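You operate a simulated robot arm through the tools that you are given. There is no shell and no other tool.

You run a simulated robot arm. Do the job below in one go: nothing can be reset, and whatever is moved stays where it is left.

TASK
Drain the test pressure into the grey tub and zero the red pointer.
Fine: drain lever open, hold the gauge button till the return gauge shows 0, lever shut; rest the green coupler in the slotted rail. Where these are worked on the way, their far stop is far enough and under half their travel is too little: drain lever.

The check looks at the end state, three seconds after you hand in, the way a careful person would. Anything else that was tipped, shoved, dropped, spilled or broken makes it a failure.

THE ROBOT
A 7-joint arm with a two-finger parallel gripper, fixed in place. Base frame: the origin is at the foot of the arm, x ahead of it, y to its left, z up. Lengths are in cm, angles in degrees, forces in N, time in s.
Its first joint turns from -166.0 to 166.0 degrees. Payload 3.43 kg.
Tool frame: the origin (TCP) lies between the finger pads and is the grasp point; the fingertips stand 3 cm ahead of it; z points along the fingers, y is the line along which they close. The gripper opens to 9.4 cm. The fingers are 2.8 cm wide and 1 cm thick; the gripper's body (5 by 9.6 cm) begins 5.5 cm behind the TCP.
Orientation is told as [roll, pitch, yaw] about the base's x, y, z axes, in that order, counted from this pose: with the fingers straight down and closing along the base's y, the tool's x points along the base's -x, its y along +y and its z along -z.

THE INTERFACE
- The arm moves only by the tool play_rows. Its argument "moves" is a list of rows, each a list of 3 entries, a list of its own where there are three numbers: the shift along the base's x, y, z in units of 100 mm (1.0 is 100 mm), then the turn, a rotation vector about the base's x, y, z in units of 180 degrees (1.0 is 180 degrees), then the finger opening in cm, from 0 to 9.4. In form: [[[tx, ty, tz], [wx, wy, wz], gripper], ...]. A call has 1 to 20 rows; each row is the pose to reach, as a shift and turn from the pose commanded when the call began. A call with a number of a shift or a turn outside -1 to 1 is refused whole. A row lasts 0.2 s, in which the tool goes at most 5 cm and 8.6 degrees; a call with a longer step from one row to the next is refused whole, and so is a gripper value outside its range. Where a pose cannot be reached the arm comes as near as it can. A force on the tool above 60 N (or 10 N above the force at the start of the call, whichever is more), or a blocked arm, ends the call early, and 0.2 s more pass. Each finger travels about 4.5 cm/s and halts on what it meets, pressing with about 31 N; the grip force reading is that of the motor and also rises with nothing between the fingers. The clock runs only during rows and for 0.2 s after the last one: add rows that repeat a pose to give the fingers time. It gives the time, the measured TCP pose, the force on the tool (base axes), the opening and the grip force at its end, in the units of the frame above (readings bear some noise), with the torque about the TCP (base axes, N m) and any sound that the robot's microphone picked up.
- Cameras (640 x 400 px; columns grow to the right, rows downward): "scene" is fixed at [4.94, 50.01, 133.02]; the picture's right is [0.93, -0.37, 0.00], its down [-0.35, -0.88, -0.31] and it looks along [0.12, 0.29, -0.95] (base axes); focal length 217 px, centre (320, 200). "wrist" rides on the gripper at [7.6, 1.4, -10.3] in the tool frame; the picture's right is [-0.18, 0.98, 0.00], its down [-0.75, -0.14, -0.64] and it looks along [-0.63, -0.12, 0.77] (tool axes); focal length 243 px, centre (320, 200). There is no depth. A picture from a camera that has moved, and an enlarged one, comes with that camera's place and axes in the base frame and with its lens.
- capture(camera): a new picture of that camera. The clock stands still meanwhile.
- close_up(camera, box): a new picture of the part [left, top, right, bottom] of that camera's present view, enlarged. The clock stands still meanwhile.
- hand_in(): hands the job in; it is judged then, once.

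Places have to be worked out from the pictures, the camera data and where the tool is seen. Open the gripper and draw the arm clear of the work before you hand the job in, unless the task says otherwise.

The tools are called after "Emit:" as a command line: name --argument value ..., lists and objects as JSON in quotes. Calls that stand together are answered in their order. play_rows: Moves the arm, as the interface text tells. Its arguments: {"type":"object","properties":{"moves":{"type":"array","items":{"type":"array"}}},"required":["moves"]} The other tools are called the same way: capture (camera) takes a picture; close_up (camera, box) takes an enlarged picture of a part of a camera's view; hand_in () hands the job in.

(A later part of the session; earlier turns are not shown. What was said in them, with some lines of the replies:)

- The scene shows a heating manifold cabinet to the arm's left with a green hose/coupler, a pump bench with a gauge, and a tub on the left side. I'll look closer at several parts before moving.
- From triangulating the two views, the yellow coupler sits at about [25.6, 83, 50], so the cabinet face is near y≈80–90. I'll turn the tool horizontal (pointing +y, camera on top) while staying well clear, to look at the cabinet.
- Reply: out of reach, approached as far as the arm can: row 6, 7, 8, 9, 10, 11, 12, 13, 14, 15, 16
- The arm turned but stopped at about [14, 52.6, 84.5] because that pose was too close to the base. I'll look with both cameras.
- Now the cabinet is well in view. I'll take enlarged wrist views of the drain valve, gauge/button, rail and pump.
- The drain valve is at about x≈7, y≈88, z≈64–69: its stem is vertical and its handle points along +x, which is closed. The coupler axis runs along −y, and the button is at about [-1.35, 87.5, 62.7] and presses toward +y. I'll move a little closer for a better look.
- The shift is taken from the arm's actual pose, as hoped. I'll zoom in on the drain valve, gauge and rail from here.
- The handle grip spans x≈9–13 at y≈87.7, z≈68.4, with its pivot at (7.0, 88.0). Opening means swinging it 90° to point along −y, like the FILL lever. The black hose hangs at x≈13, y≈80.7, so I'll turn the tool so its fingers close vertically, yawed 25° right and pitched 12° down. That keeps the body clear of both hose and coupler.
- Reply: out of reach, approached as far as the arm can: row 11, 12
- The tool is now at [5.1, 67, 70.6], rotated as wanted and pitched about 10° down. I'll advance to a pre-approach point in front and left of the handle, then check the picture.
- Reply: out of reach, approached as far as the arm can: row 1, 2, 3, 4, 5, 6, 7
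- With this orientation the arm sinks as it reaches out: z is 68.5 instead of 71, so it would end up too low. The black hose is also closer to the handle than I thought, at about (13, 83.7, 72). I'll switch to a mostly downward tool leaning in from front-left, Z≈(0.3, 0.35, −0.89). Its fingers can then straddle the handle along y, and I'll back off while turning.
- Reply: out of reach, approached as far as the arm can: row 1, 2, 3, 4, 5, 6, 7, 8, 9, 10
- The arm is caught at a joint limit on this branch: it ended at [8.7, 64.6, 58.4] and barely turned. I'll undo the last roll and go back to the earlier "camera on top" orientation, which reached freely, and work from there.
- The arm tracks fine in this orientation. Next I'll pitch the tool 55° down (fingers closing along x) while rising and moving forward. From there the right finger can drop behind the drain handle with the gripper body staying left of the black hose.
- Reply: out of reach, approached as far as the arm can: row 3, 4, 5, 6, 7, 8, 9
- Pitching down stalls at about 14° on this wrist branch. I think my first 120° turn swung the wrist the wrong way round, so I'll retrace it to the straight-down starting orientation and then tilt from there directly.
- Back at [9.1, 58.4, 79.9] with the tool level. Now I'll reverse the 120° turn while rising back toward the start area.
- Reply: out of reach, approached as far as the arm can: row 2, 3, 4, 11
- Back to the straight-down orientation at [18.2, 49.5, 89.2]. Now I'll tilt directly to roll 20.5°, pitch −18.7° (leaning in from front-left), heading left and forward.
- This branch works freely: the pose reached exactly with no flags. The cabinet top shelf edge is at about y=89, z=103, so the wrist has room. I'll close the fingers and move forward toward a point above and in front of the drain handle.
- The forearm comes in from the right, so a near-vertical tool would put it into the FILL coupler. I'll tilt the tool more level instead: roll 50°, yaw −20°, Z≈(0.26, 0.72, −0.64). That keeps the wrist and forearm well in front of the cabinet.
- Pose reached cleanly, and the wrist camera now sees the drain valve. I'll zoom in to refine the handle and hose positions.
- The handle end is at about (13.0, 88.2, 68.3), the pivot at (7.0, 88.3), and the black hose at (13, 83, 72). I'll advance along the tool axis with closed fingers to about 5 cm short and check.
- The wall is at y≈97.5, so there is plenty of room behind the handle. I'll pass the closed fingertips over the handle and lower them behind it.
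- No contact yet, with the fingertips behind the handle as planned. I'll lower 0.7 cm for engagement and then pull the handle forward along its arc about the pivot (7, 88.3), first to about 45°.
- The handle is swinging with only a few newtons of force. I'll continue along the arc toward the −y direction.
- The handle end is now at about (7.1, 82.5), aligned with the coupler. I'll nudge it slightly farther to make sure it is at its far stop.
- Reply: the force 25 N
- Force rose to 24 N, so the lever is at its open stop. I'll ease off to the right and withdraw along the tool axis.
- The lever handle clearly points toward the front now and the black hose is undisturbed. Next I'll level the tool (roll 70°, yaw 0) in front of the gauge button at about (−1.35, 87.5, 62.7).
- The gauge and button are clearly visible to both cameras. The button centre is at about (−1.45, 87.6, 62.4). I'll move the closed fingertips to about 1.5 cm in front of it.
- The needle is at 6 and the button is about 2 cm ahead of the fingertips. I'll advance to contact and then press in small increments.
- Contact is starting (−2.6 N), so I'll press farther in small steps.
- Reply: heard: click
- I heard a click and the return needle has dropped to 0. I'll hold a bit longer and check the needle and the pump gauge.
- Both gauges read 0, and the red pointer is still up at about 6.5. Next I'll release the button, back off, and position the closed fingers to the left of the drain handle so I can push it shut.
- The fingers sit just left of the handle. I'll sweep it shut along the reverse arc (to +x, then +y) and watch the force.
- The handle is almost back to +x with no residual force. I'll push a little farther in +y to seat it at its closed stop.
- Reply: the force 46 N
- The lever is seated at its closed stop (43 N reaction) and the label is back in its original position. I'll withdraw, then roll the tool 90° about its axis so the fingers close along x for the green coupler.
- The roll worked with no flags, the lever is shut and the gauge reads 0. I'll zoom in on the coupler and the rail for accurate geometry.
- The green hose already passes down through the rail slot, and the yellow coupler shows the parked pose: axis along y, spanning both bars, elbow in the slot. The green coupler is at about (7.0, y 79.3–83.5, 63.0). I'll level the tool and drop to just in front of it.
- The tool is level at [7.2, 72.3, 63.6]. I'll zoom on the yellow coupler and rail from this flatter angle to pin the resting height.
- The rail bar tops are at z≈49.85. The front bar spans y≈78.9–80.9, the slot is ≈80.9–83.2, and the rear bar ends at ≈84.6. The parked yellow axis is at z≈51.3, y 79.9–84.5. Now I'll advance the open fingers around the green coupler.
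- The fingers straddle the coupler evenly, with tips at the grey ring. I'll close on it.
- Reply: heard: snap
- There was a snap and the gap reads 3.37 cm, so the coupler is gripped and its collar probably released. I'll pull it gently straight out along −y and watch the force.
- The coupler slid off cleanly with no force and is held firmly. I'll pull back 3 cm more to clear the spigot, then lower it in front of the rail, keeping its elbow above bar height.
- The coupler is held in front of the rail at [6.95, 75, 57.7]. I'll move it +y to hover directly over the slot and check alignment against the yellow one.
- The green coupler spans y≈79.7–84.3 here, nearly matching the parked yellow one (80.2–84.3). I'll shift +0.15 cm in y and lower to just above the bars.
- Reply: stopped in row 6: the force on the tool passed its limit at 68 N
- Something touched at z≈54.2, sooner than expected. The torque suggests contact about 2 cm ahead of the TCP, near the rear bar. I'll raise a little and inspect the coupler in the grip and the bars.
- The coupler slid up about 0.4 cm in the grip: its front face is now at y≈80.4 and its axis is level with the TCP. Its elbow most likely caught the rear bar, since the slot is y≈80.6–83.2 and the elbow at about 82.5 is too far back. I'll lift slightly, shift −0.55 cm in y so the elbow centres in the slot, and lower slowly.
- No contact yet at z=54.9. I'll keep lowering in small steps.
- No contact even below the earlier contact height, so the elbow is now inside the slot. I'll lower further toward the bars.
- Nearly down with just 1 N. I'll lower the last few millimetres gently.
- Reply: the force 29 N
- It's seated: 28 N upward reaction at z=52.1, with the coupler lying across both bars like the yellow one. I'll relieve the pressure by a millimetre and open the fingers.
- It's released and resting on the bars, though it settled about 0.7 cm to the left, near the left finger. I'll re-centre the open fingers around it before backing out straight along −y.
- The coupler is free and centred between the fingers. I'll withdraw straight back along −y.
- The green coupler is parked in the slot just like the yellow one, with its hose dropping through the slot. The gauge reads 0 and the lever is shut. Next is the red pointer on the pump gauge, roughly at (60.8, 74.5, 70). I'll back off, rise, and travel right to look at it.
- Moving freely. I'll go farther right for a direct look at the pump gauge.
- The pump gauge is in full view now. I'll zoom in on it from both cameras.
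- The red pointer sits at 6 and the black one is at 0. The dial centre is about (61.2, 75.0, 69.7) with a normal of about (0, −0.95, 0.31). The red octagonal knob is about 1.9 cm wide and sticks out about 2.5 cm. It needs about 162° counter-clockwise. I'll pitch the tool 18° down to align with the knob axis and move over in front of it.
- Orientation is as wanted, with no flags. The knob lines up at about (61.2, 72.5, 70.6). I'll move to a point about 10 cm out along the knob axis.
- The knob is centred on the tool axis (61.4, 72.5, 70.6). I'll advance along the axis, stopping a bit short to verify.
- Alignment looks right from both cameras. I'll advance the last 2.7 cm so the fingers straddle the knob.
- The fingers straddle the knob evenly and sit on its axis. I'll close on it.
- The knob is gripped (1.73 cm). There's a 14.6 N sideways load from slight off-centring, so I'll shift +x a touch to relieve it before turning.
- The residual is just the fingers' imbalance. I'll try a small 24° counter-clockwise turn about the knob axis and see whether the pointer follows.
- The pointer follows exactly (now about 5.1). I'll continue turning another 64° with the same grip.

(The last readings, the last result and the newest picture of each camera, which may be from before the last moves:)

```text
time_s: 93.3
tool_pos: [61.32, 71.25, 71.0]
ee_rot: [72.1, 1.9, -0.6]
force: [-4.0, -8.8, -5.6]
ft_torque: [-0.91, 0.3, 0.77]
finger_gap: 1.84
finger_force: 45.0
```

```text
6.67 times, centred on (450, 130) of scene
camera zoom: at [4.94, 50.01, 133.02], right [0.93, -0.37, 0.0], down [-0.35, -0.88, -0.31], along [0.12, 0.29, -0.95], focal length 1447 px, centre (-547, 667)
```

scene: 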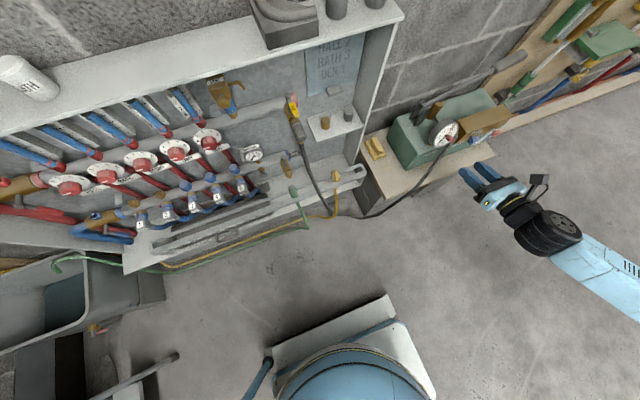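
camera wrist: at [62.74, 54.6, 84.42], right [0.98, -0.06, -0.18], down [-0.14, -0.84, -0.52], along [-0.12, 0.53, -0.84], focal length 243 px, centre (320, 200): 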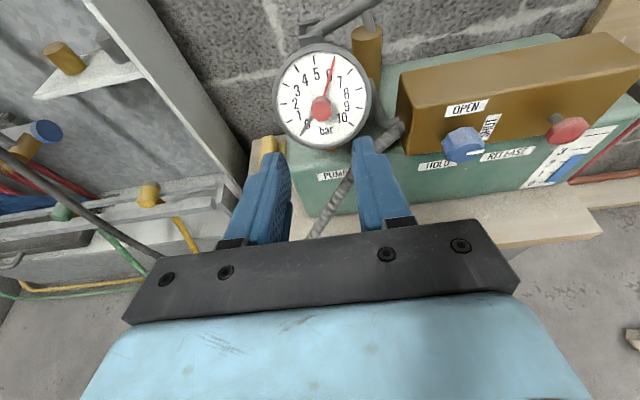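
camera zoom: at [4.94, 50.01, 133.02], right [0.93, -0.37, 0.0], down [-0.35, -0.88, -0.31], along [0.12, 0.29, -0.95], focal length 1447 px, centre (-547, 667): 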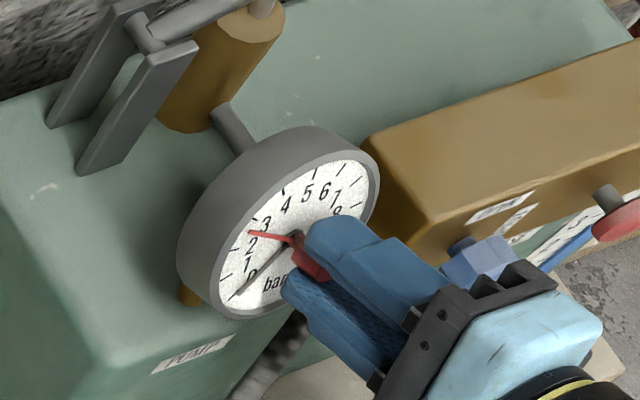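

Now at about 2.75 with no joint-limit flags. I'll continue with roughly 64° more, then fine-tune.

Emit:
play_rows --moves '[[[0, 0, 0], [0, -0.04227, 0.01373], 1.0], [[0, 0, 0], [0, -0.08453, 0.02747], 1.0], [[0, 0, 0], [0, -0.1268, 0.0412], 1.0], [[0, 0, 0], [0, -0.16907, 0.05493], 1.0], [[0, 0, 0], [0, -0.21133, 0.06867], 1.0], [[0, 0, 0], [0, -0.2536, 0.0824], 1.0], [[0, 0, 0], [0, -0.29587, 0.09613], 1.0], [[0, 0, 0], [0, -0.33813, 0.10987], 1.0], [[0, 0, 0], [0, -0.33813, 0.10987], 1.0]]'

Emit:
close_up --camera "wrist" --box '[220, 40, 420, 240]'

Emit:
close_up --camera "scene" --box '[410, 100, 490, 160]'

```text
time_s: 95.3
tool_pos: [61.42, 71.15, 70.89]
ee_rot: [55.4, -57.0, 30.2]
force: [-2.3, -5.7, -21.1]
ft_torque: [-1.54, -0.13, -0.27]
finger_gap: 1.78
finger_force: 44.7
```

```text
2.00 times, centred on (320, 140) of wrist
camera zoom: at [56.64, 59.5, 68.34], right [-0.78, 0.19, 0.59], down [0.48, -0.42, 0.77], along [0.4, 0.89, 0.24], focal length 485 px, centre (320, 320)
```

zoom: 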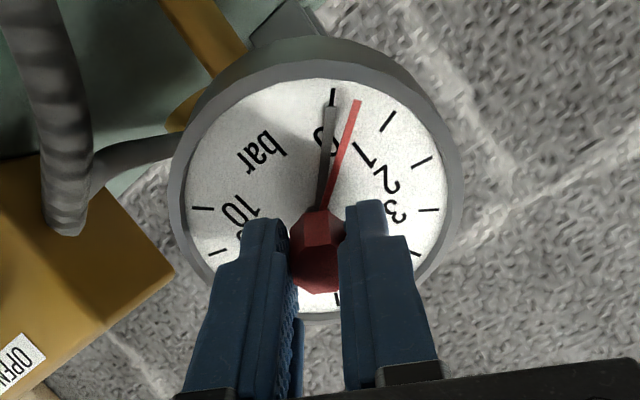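

```text
6.67 times, centred on (450, 130) of scene
camera zoom: at [4.94, 50.01, 133.02], right [0.93, -0.37, 0.0], down [-0.35, -0.88, -0.31], along [0.12, 0.29, -0.95], focal length 1447 px, centre (-547, 667)
```

zoom: 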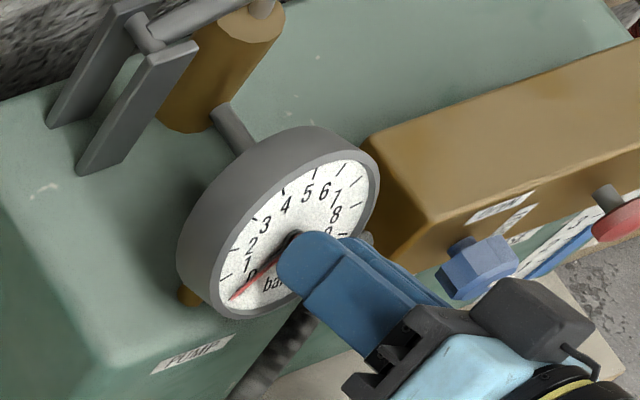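

The pointer is about 0.4 bar from zero. I'll turn another 10° while easing the TCP down 1 mm to relieve the vertical load.

Emit:
play_rows --moves '[[[0, 0, -0.005], [0, -0.0211, 0.0069], 1.0], [[0, 0, -0.01], [0, -0.0423, 0.0137], 1.0], [[0, 0, -0.01], [0, -0.0528, 0.0172], 1.0], [[0, 0, -0.01], [0, -0.0528, 0.0172], 1.0]]'

Emit:
close_up --camera "wrist" --box '[240, 60, 400, 200]'

Emit:
close_up --camera "scene" --box '[425, 110, 475, 150]'

```text
time_s: 96.3
tool_pos: [61.52, 71.24, 70.87]
ee_rot: [44.0, -64.9, 43.6]
force: [-1.6, -12.8, -13.1]
ft_torque: [-1.19, -0.09, -0.55]
finger_gap: 1.74
finger_force: 45.0
```

```text
2.86 times, centred on (320, 130) of wrist
camera zoom: at [57.78, 59.28, 67.63], right [-0.88, 0.15, 0.46], down [0.37, -0.4, 0.84], along [0.31, 0.9, 0.3], focal length 693 px, centre (320, 400)
```

zoom: 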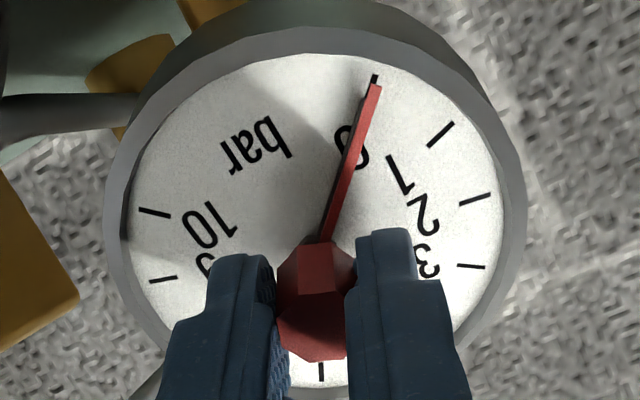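

```text
10.00 times, centred on (450, 130) of scene
camera zoom: at [4.94, 50.01, 133.02], right [0.93, -0.37, 0.0], down [-0.35, -0.88, -0.31], along [0.12, 0.29, -0.95], focal length 2171 px, centre (-980, 900)
```

zoom: 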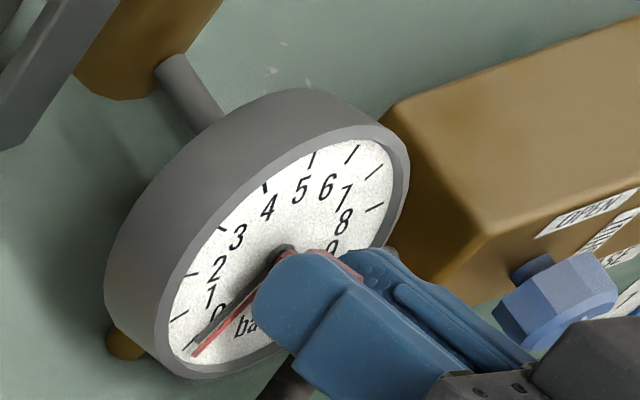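

The red pointer now lies right over the black one at 0. I'll open the fingers and check it stays there.

Emit:
play_rows --moves '[[[0, 0, 0], [0, 0, 0], 1.8], [[0, 0, 0], [0, 0, 0], 2.4], [[0, 0, 0], [0, 0, 0], 3.2], [[0, 0, 0], [0, 0, 0], 4.0], [[0, 0, 0], [0, 0, 0], 4.0]]'

Emit:
close_up --camera "wrist" --box '[240, 60, 400, 200]'

Emit:
close_up --camera "scene" --box '[425, 110, 475, 150]'

```text
time_s: 97.5
tool_pos: [61.44, 71.17, 70.97]
ee_rot: [44.0, -64.7, 43.4]
force: [0.6, -0.1, -0.3]
ft_torque: [0.02, -0.02, -0.02]
finger_gap: 3.98
finger_force: 0.0
```

```text
2.86 times, centred on (320, 130) of wrist
camera zoom: at [57.73, 59.29, 67.66], right [-0.88, 0.15, 0.46], down [0.37, -0.4, 0.84], along [0.31, 0.9, 0.3], focal length 693 px, centre (320, 400)
```

zoom: 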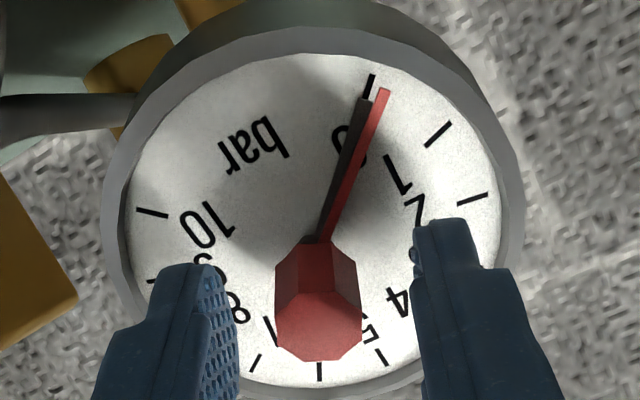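

```text
10.00 times, centred on (450, 130) of scene
camera zoom: at [4.94, 50.01, 133.02], right [0.93, -0.37, 0.0], down [-0.35, -0.88, -0.31], along [0.12, 0.29, -0.95], focal length 2171 px, centre (-980, 900)
```

zoom: 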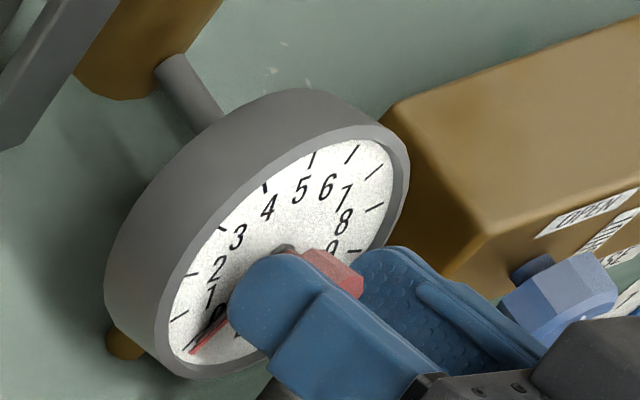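

After release the red pointer sits about 3° (≈0.1 bar) above zero, so it drifted slightly as the fingers opened. I'll regrip, turn about 4° further to compensate, and release again.

Emit:
play_rows --moves '[[[0, 0, 0], [0, 0, 0], 3.0], [[0, 0, 0], [0, 0, 0], 2.2], [[0, 0, 0], [0, 0, 0], 1.5], [[0, 0, 0], [0, 0, 0], 1.0], [[0, 0, 0], [0, -0.0106, 0.0034], 1.0], [[0, 0, 0], [0, -0.0211, 0.0069], 1.0], [[0, 0, 0], [0, -0.0211, 0.0069], 1.0]]'

Emit:
close_up --camera "wrist" --box '[240, 60, 400, 200]'

```text
time_s: 99.1
tool_pos: [61.47, 71.17, 70.99]
ee_rot: [37.0, -67.3, 50.8]
force: [3.4, 3.3, -1.9]
ft_torque: [-0.42, 0.14, -0.96]
finger_gap: 1.73
finger_force: 45.2
```

```text
2.86 times, centred on (320, 130) of wrist
camera zoom: at [58.26, 59.21, 67.4], right [-0.91, 0.13, 0.4], down [0.32, -0.4, 0.86], along [0.27, 0.91, 0.32], focal length 693 px, centre (320, 400)
```

zoom: 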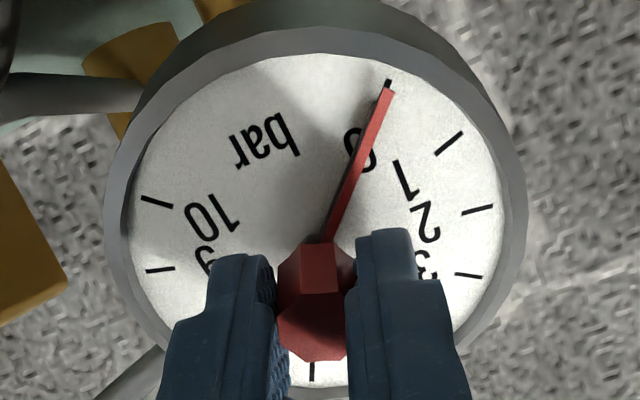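

The pointer is about 1.5° past zero while gripped. I'll add about 3° more to offset the drift, then release.

Emit:
play_rows --moves '[[[0, 0, 0], [0, -0.008, 0.0026], 1.0], [[0, 0, 0], [0, -0.0158, 0.0052], 1.0], [[0, 0, 0], [0, -0.0158, 0.0052], 1.0], [[0, 0, 0], [0, -0.0158, 0.0052], 1.75], [[0, 0, 0], [0, -0.0158, 0.0052], 2.0], [[0, 0, 0], [0, -0.0158, 0.0052], 2.5], [[0, 0, 0], [0, -0.0158, 0.0052], 3.2], [[0, 0, 0], [0, -0.0158, 0.0052], 4.0], [[0, 0, 0], [0, -0.0158, 0.0052], 4.0]]'

Emit:
close_up --camera "wrist" --box '[240, 60, 400, 200]'

Emit:
close_up --camera "scene" --box '[425, 110, 475, 150]'

```text
time_s: 101.1
tool_pos: [61.43, 71.11, 70.96]
ee_rot: [30.9, -69.0, 57.6]
force: [0.1, 0.0, 0.3]
ft_torque: [0.01, 0.02, 0.0]
finger_gap: 3.99
finger_force: 0.0
```

```text
2.86 times, centred on (320, 130) of wrist
camera zoom: at [58.6, 59.15, 67.28], right [-0.93, 0.11, 0.35], down [0.29, -0.39, 0.88], along [0.23, 0.91, 0.33], focal length 693 px, centre (320, 400)
```

zoom: 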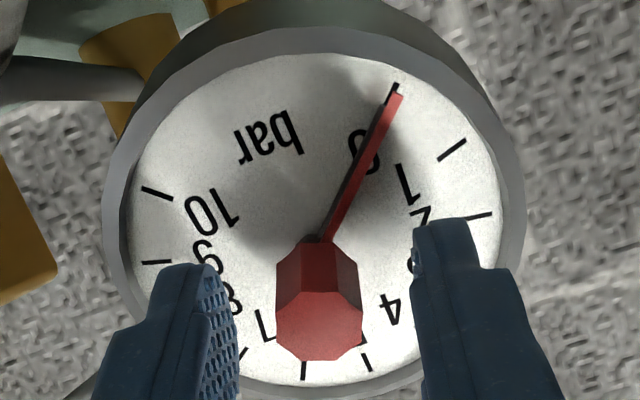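

```text
10.00 times, centred on (450, 130) of scene
camera zoom: at [4.94, 50.01, 133.02], right [0.93, -0.37, 0.0], down [-0.35, -0.88, -0.31], along [0.12, 0.29, -0.95], focal length 2171 px, centre (-980, 900)
```

zoom: 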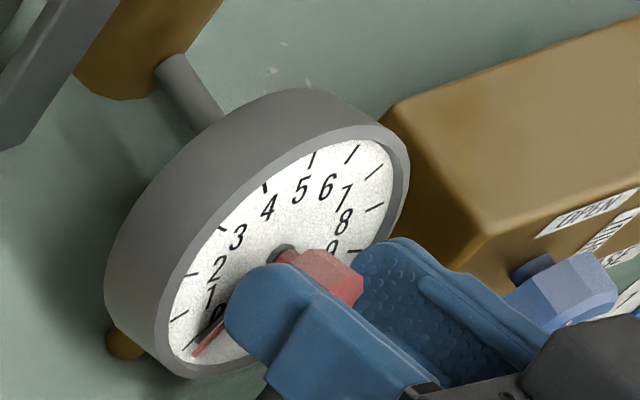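

The red pointer now overlies the black one after release. Let me zoom in tighter to verify.

Emit:
close_up --camera "wrist" --box '[300, 80, 370, 160]'

Emit:
close_up --camera "scene" --box '[432, 128, 462, 150]'

```text
5.00 times, centred on (335, 120) of wrist
camera zoom: at [58.6, 59.15, 67.28], right [-0.93, 0.11, 0.35], down [0.29, -0.39, 0.88], along [0.23, 0.91, 0.33], focal length 1213 px, centre (245, 600)
```

zoom: 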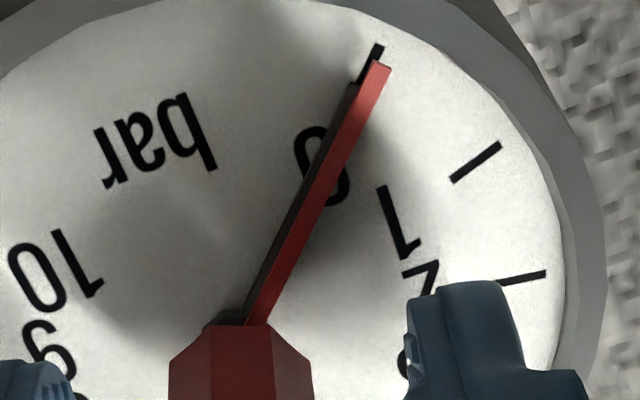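

```text
16.00 times, centred on (447, 139) of scene
camera zoom: at [4.94, 50.01, 133.02], right [0.93, -0.37, 0.0], down [-0.35, -0.88, -0.31], along [0.12, 0.29, -0.95], focal length 3473 px, centre (-1712, 1176)
```

zoom: 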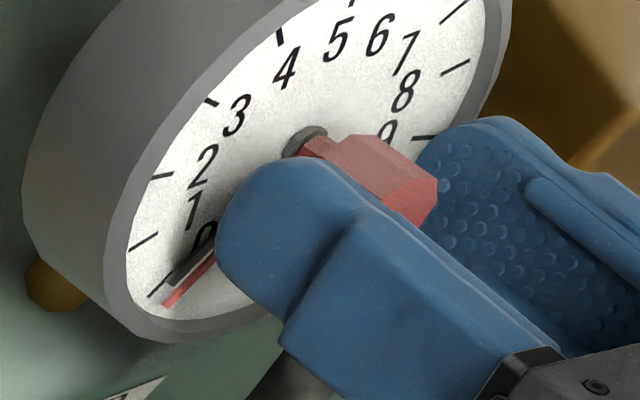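

Red and black pointers are parallel and both on the 0 tick, so the pointer is zeroed. I'll withdraw straight back along the knob axis.

Emit:
play_rows --moves '[[[0, -0.1, 0.0325], [0, 0, 0], 4.0], [[0, -0.25, 0.081], [0, 0, 0], 4.0], [[0, -0.45, 0.146], [0, 0, 0], 4.0], [[0, -0.7, 0.23], [0, 0, 0], 4.0], [[0, -0.95, 0.31], [0, 0, 0], 4.0], [[0, -0.95, 0.31], [0, 0, 0], 4.0]]'

Emit:
capture --camera "wrist"

Emit:
close_up --camera "scene" --box '[425, 110, 475, 150]'

Emit:
capture --camera "scene"

```text
time_s: 102.5
tool_pos: [61.37, 61.74, 73.94]
ee_rot: [30.9, -69.0, 57.5]
force: [-0.2, 0.3, -1.2]
ft_torque: [0.0, 0.01, 0.0]
finger_gap: 3.97
finger_force: 0.0
```

```text
taken
camera wrist: at [58.61, 49.74, 70.31], right [-0.93, 0.11, 0.35], down [0.29, -0.39, 0.88], along [0.23, 0.91, 0.33], focal length 243 px, centre (320, 200)
```

wrist: 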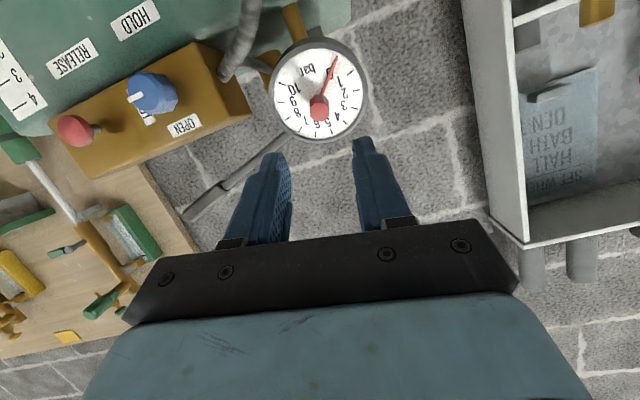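

```text
10.00 times, centred on (450, 130) of scene
camera zoom: at [4.94, 50.01, 133.02], right [0.93, -0.37, 0.0], down [-0.35, -0.88, -0.31], along [0.12, 0.29, -0.95], focal length 2171 px, centre (-980, 900)
```

zoom: 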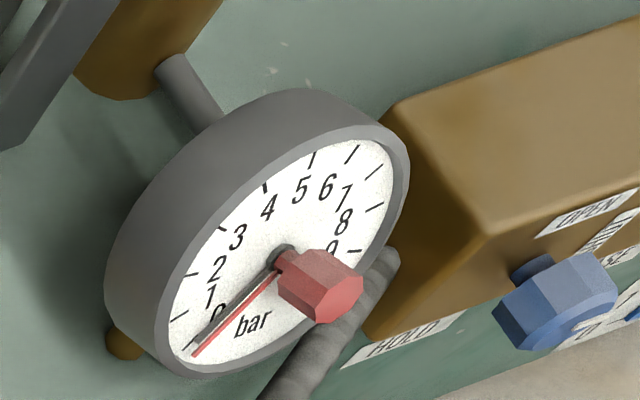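

```text
taken
```

scene: 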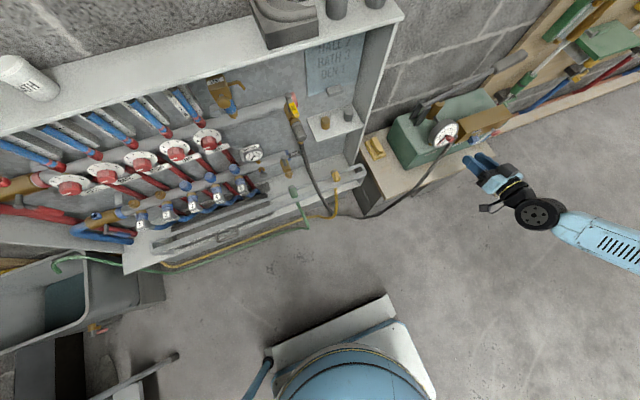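

The red pointer stays at 0. I'll do a final inspection of the coupler, lever, return gauge, tub end of the hose and surroundings.

Emit:
close_up --camera "scene" --box '[230, 130, 370, 230]'

Emit:
close_up --camera "scene" --box '[0, 180, 160, 280]'

Emit:
close_up --camera "scene" --box '[360, 60, 520, 160]'

Emit:
close_up --camera "scene" --box '[120, 120, 280, 220]'

```text
4.00 times, centred on (300, 180) of scene
camera zoom: at [4.94, 50.01, 133.02], right [0.93, -0.37, 0.0], down [-0.35, -0.88, -0.31], along [0.12, 0.29, -0.95], focal length 868 px, centre (400, 280)
```

zoom: 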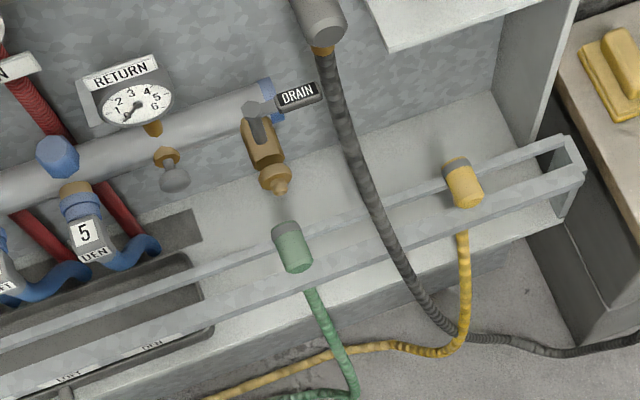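

```text
4.00 times, centred on (80, 230) of scene
camera zoom: at [4.94, 50.01, 133.02], right [0.93, -0.37, 0.0], down [-0.35, -0.88, -0.31], along [0.12, 0.29, -0.95], focal length 868 px, centre (1280, 80)
```

zoom: 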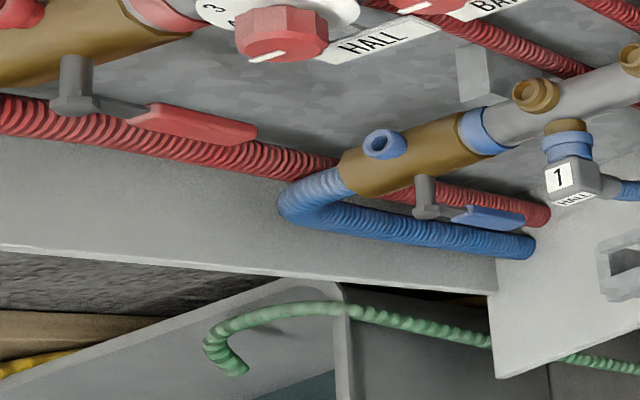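

```text
4.00 times, centred on (440, 110) of scene
camera zoom: at [4.94, 50.01, 133.02], right [0.93, -0.37, 0.0], down [-0.35, -0.88, -0.31], along [0.12, 0.29, -0.95], focal length 868 px, centre (-160, 560)
```

zoom: 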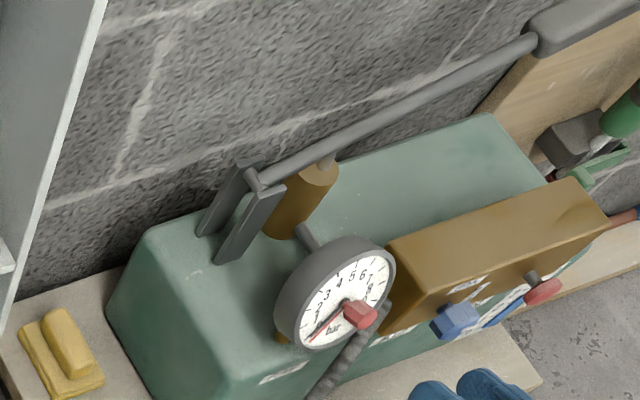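

```text
4.00 times, centred on (200, 170) of scene
camera zoom: at [4.94, 50.01, 133.02], right [0.93, -0.37, 0.0], down [-0.35, -0.88, -0.31], along [0.12, 0.29, -0.95], focal length 868 px, centre (800, 320)
```

zoom: 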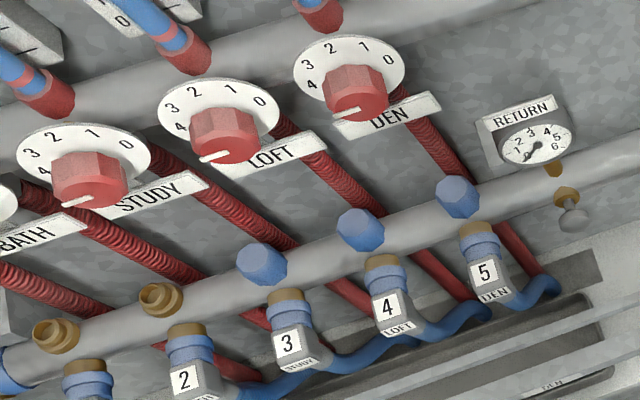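

Everything is in place: lever shut, both gauges at 0, red pointer at 0, green coupler resting in the rail, hose end still in the tub, nothing else disturbed. I'll open the gripper and draw the arm well clear.

Emit:
play_rows --moves '[[[0, -0.15, 0.08], [0, 0, 0], 5], [[0, -0.3, 0.16], [0, 0, 0], 7], [[0, -0.5, 0.25], [0, 0, 0], 9], [[0, -0.7, 0.35], [0, 0, 0], 9.4], [[0, -0.9, 0.45], [0, 0, 0], 9.4], [[0, -0.9, 0.45], [0, 0, 0], 9.4]]'

Emit:
capture --camera "scene"

Emit:
close_up --camera "scene" --box '[425, 110, 475, 150]'

Emit:
close_up --camera "scene" --box '[230, 135, 310, 195]'

```text
time_s: 103.9
tool_pos: [61.29, 52.89, 78.62]
ee_rot: [30.9, -69.0, 57.6]
force: [0.3, -0.5, -0.3]
ft_torque: [-0.01, -0.02, 0.02]
finger_gap: 9.39
finger_force: 0.0
```

```text
taken
```

scene: 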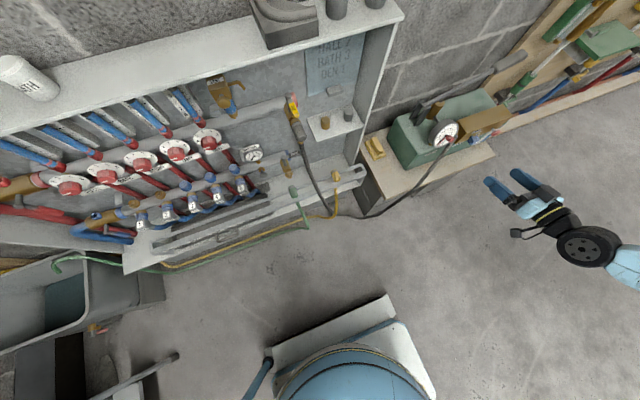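

```text
10.00 times, centred on (450, 130) of scene
camera zoom: at [4.94, 50.01, 133.02], right [0.93, -0.37, 0.0], down [-0.35, -0.88, -0.31], along [0.12, 0.29, -0.95], focal length 2171 px, centre (-980, 900)
```

zoom: 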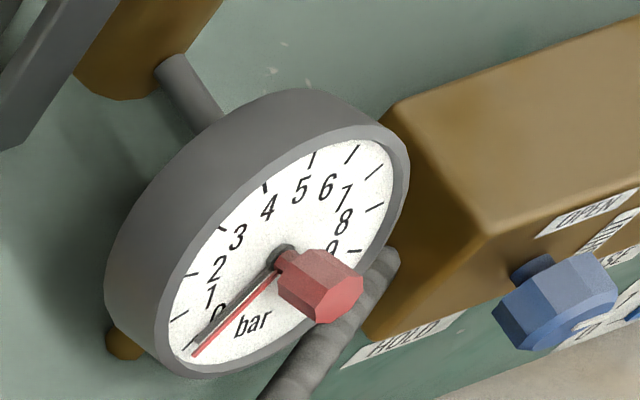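

```text
6.67 times, centred on (270, 165) of scene
camera zoom: at [4.94, 50.01, 133.02], right [0.93, -0.37, 0.0], down [-0.35, -0.88, -0.31], along [0.12, 0.29, -0.95], focal length 1447 px, centre (653, 433)
```

zoom: 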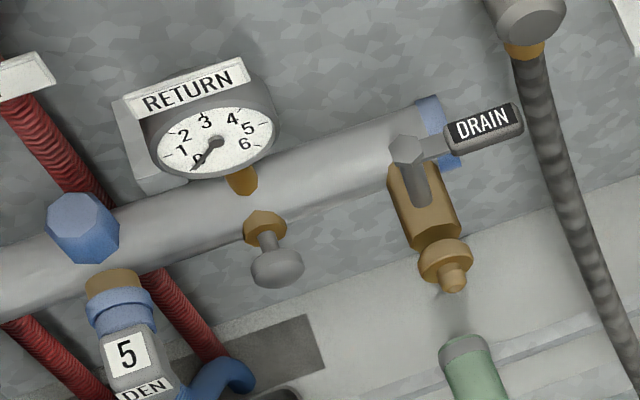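

All steps are confirmed in the final pictures: return gauge at 0, drain lever shut, red pointer at 0, green coupler in the slotted rail. The arm is clear with the gripper open, so I'm handing in.

Emit:
hand_in

```text
The job is handed in.
```

The test pressure is drained and the red pointer is zeroed. I've handed the job in; no verdict has come back yet.

- **Drain:** I swung the drain lever to its open stop and held the gauge button until the return gauge read 0. I then pushed the lever back to its closed stop. The black pump needle also dropped to 0.
- **Green coupler:** It came off the valve without resistance and now rests across the slotted rail beside the yellow one. On the first lowering it bumped the rear bar and tripped the 60 N force limit. I lifted it, shifted it about 0.6 cm forward, and it went in cleanly. Its hose end is still in the grey tub.
- **Red pointer:** I turned the knob back from 6, and the pointer now lines up with the black needle on 0. It drifted about 3° when I first let go, so I regripped and corrected it.

The final pictures show nothing else moved or spilled. The gripper is open and the arm is clear of the work.
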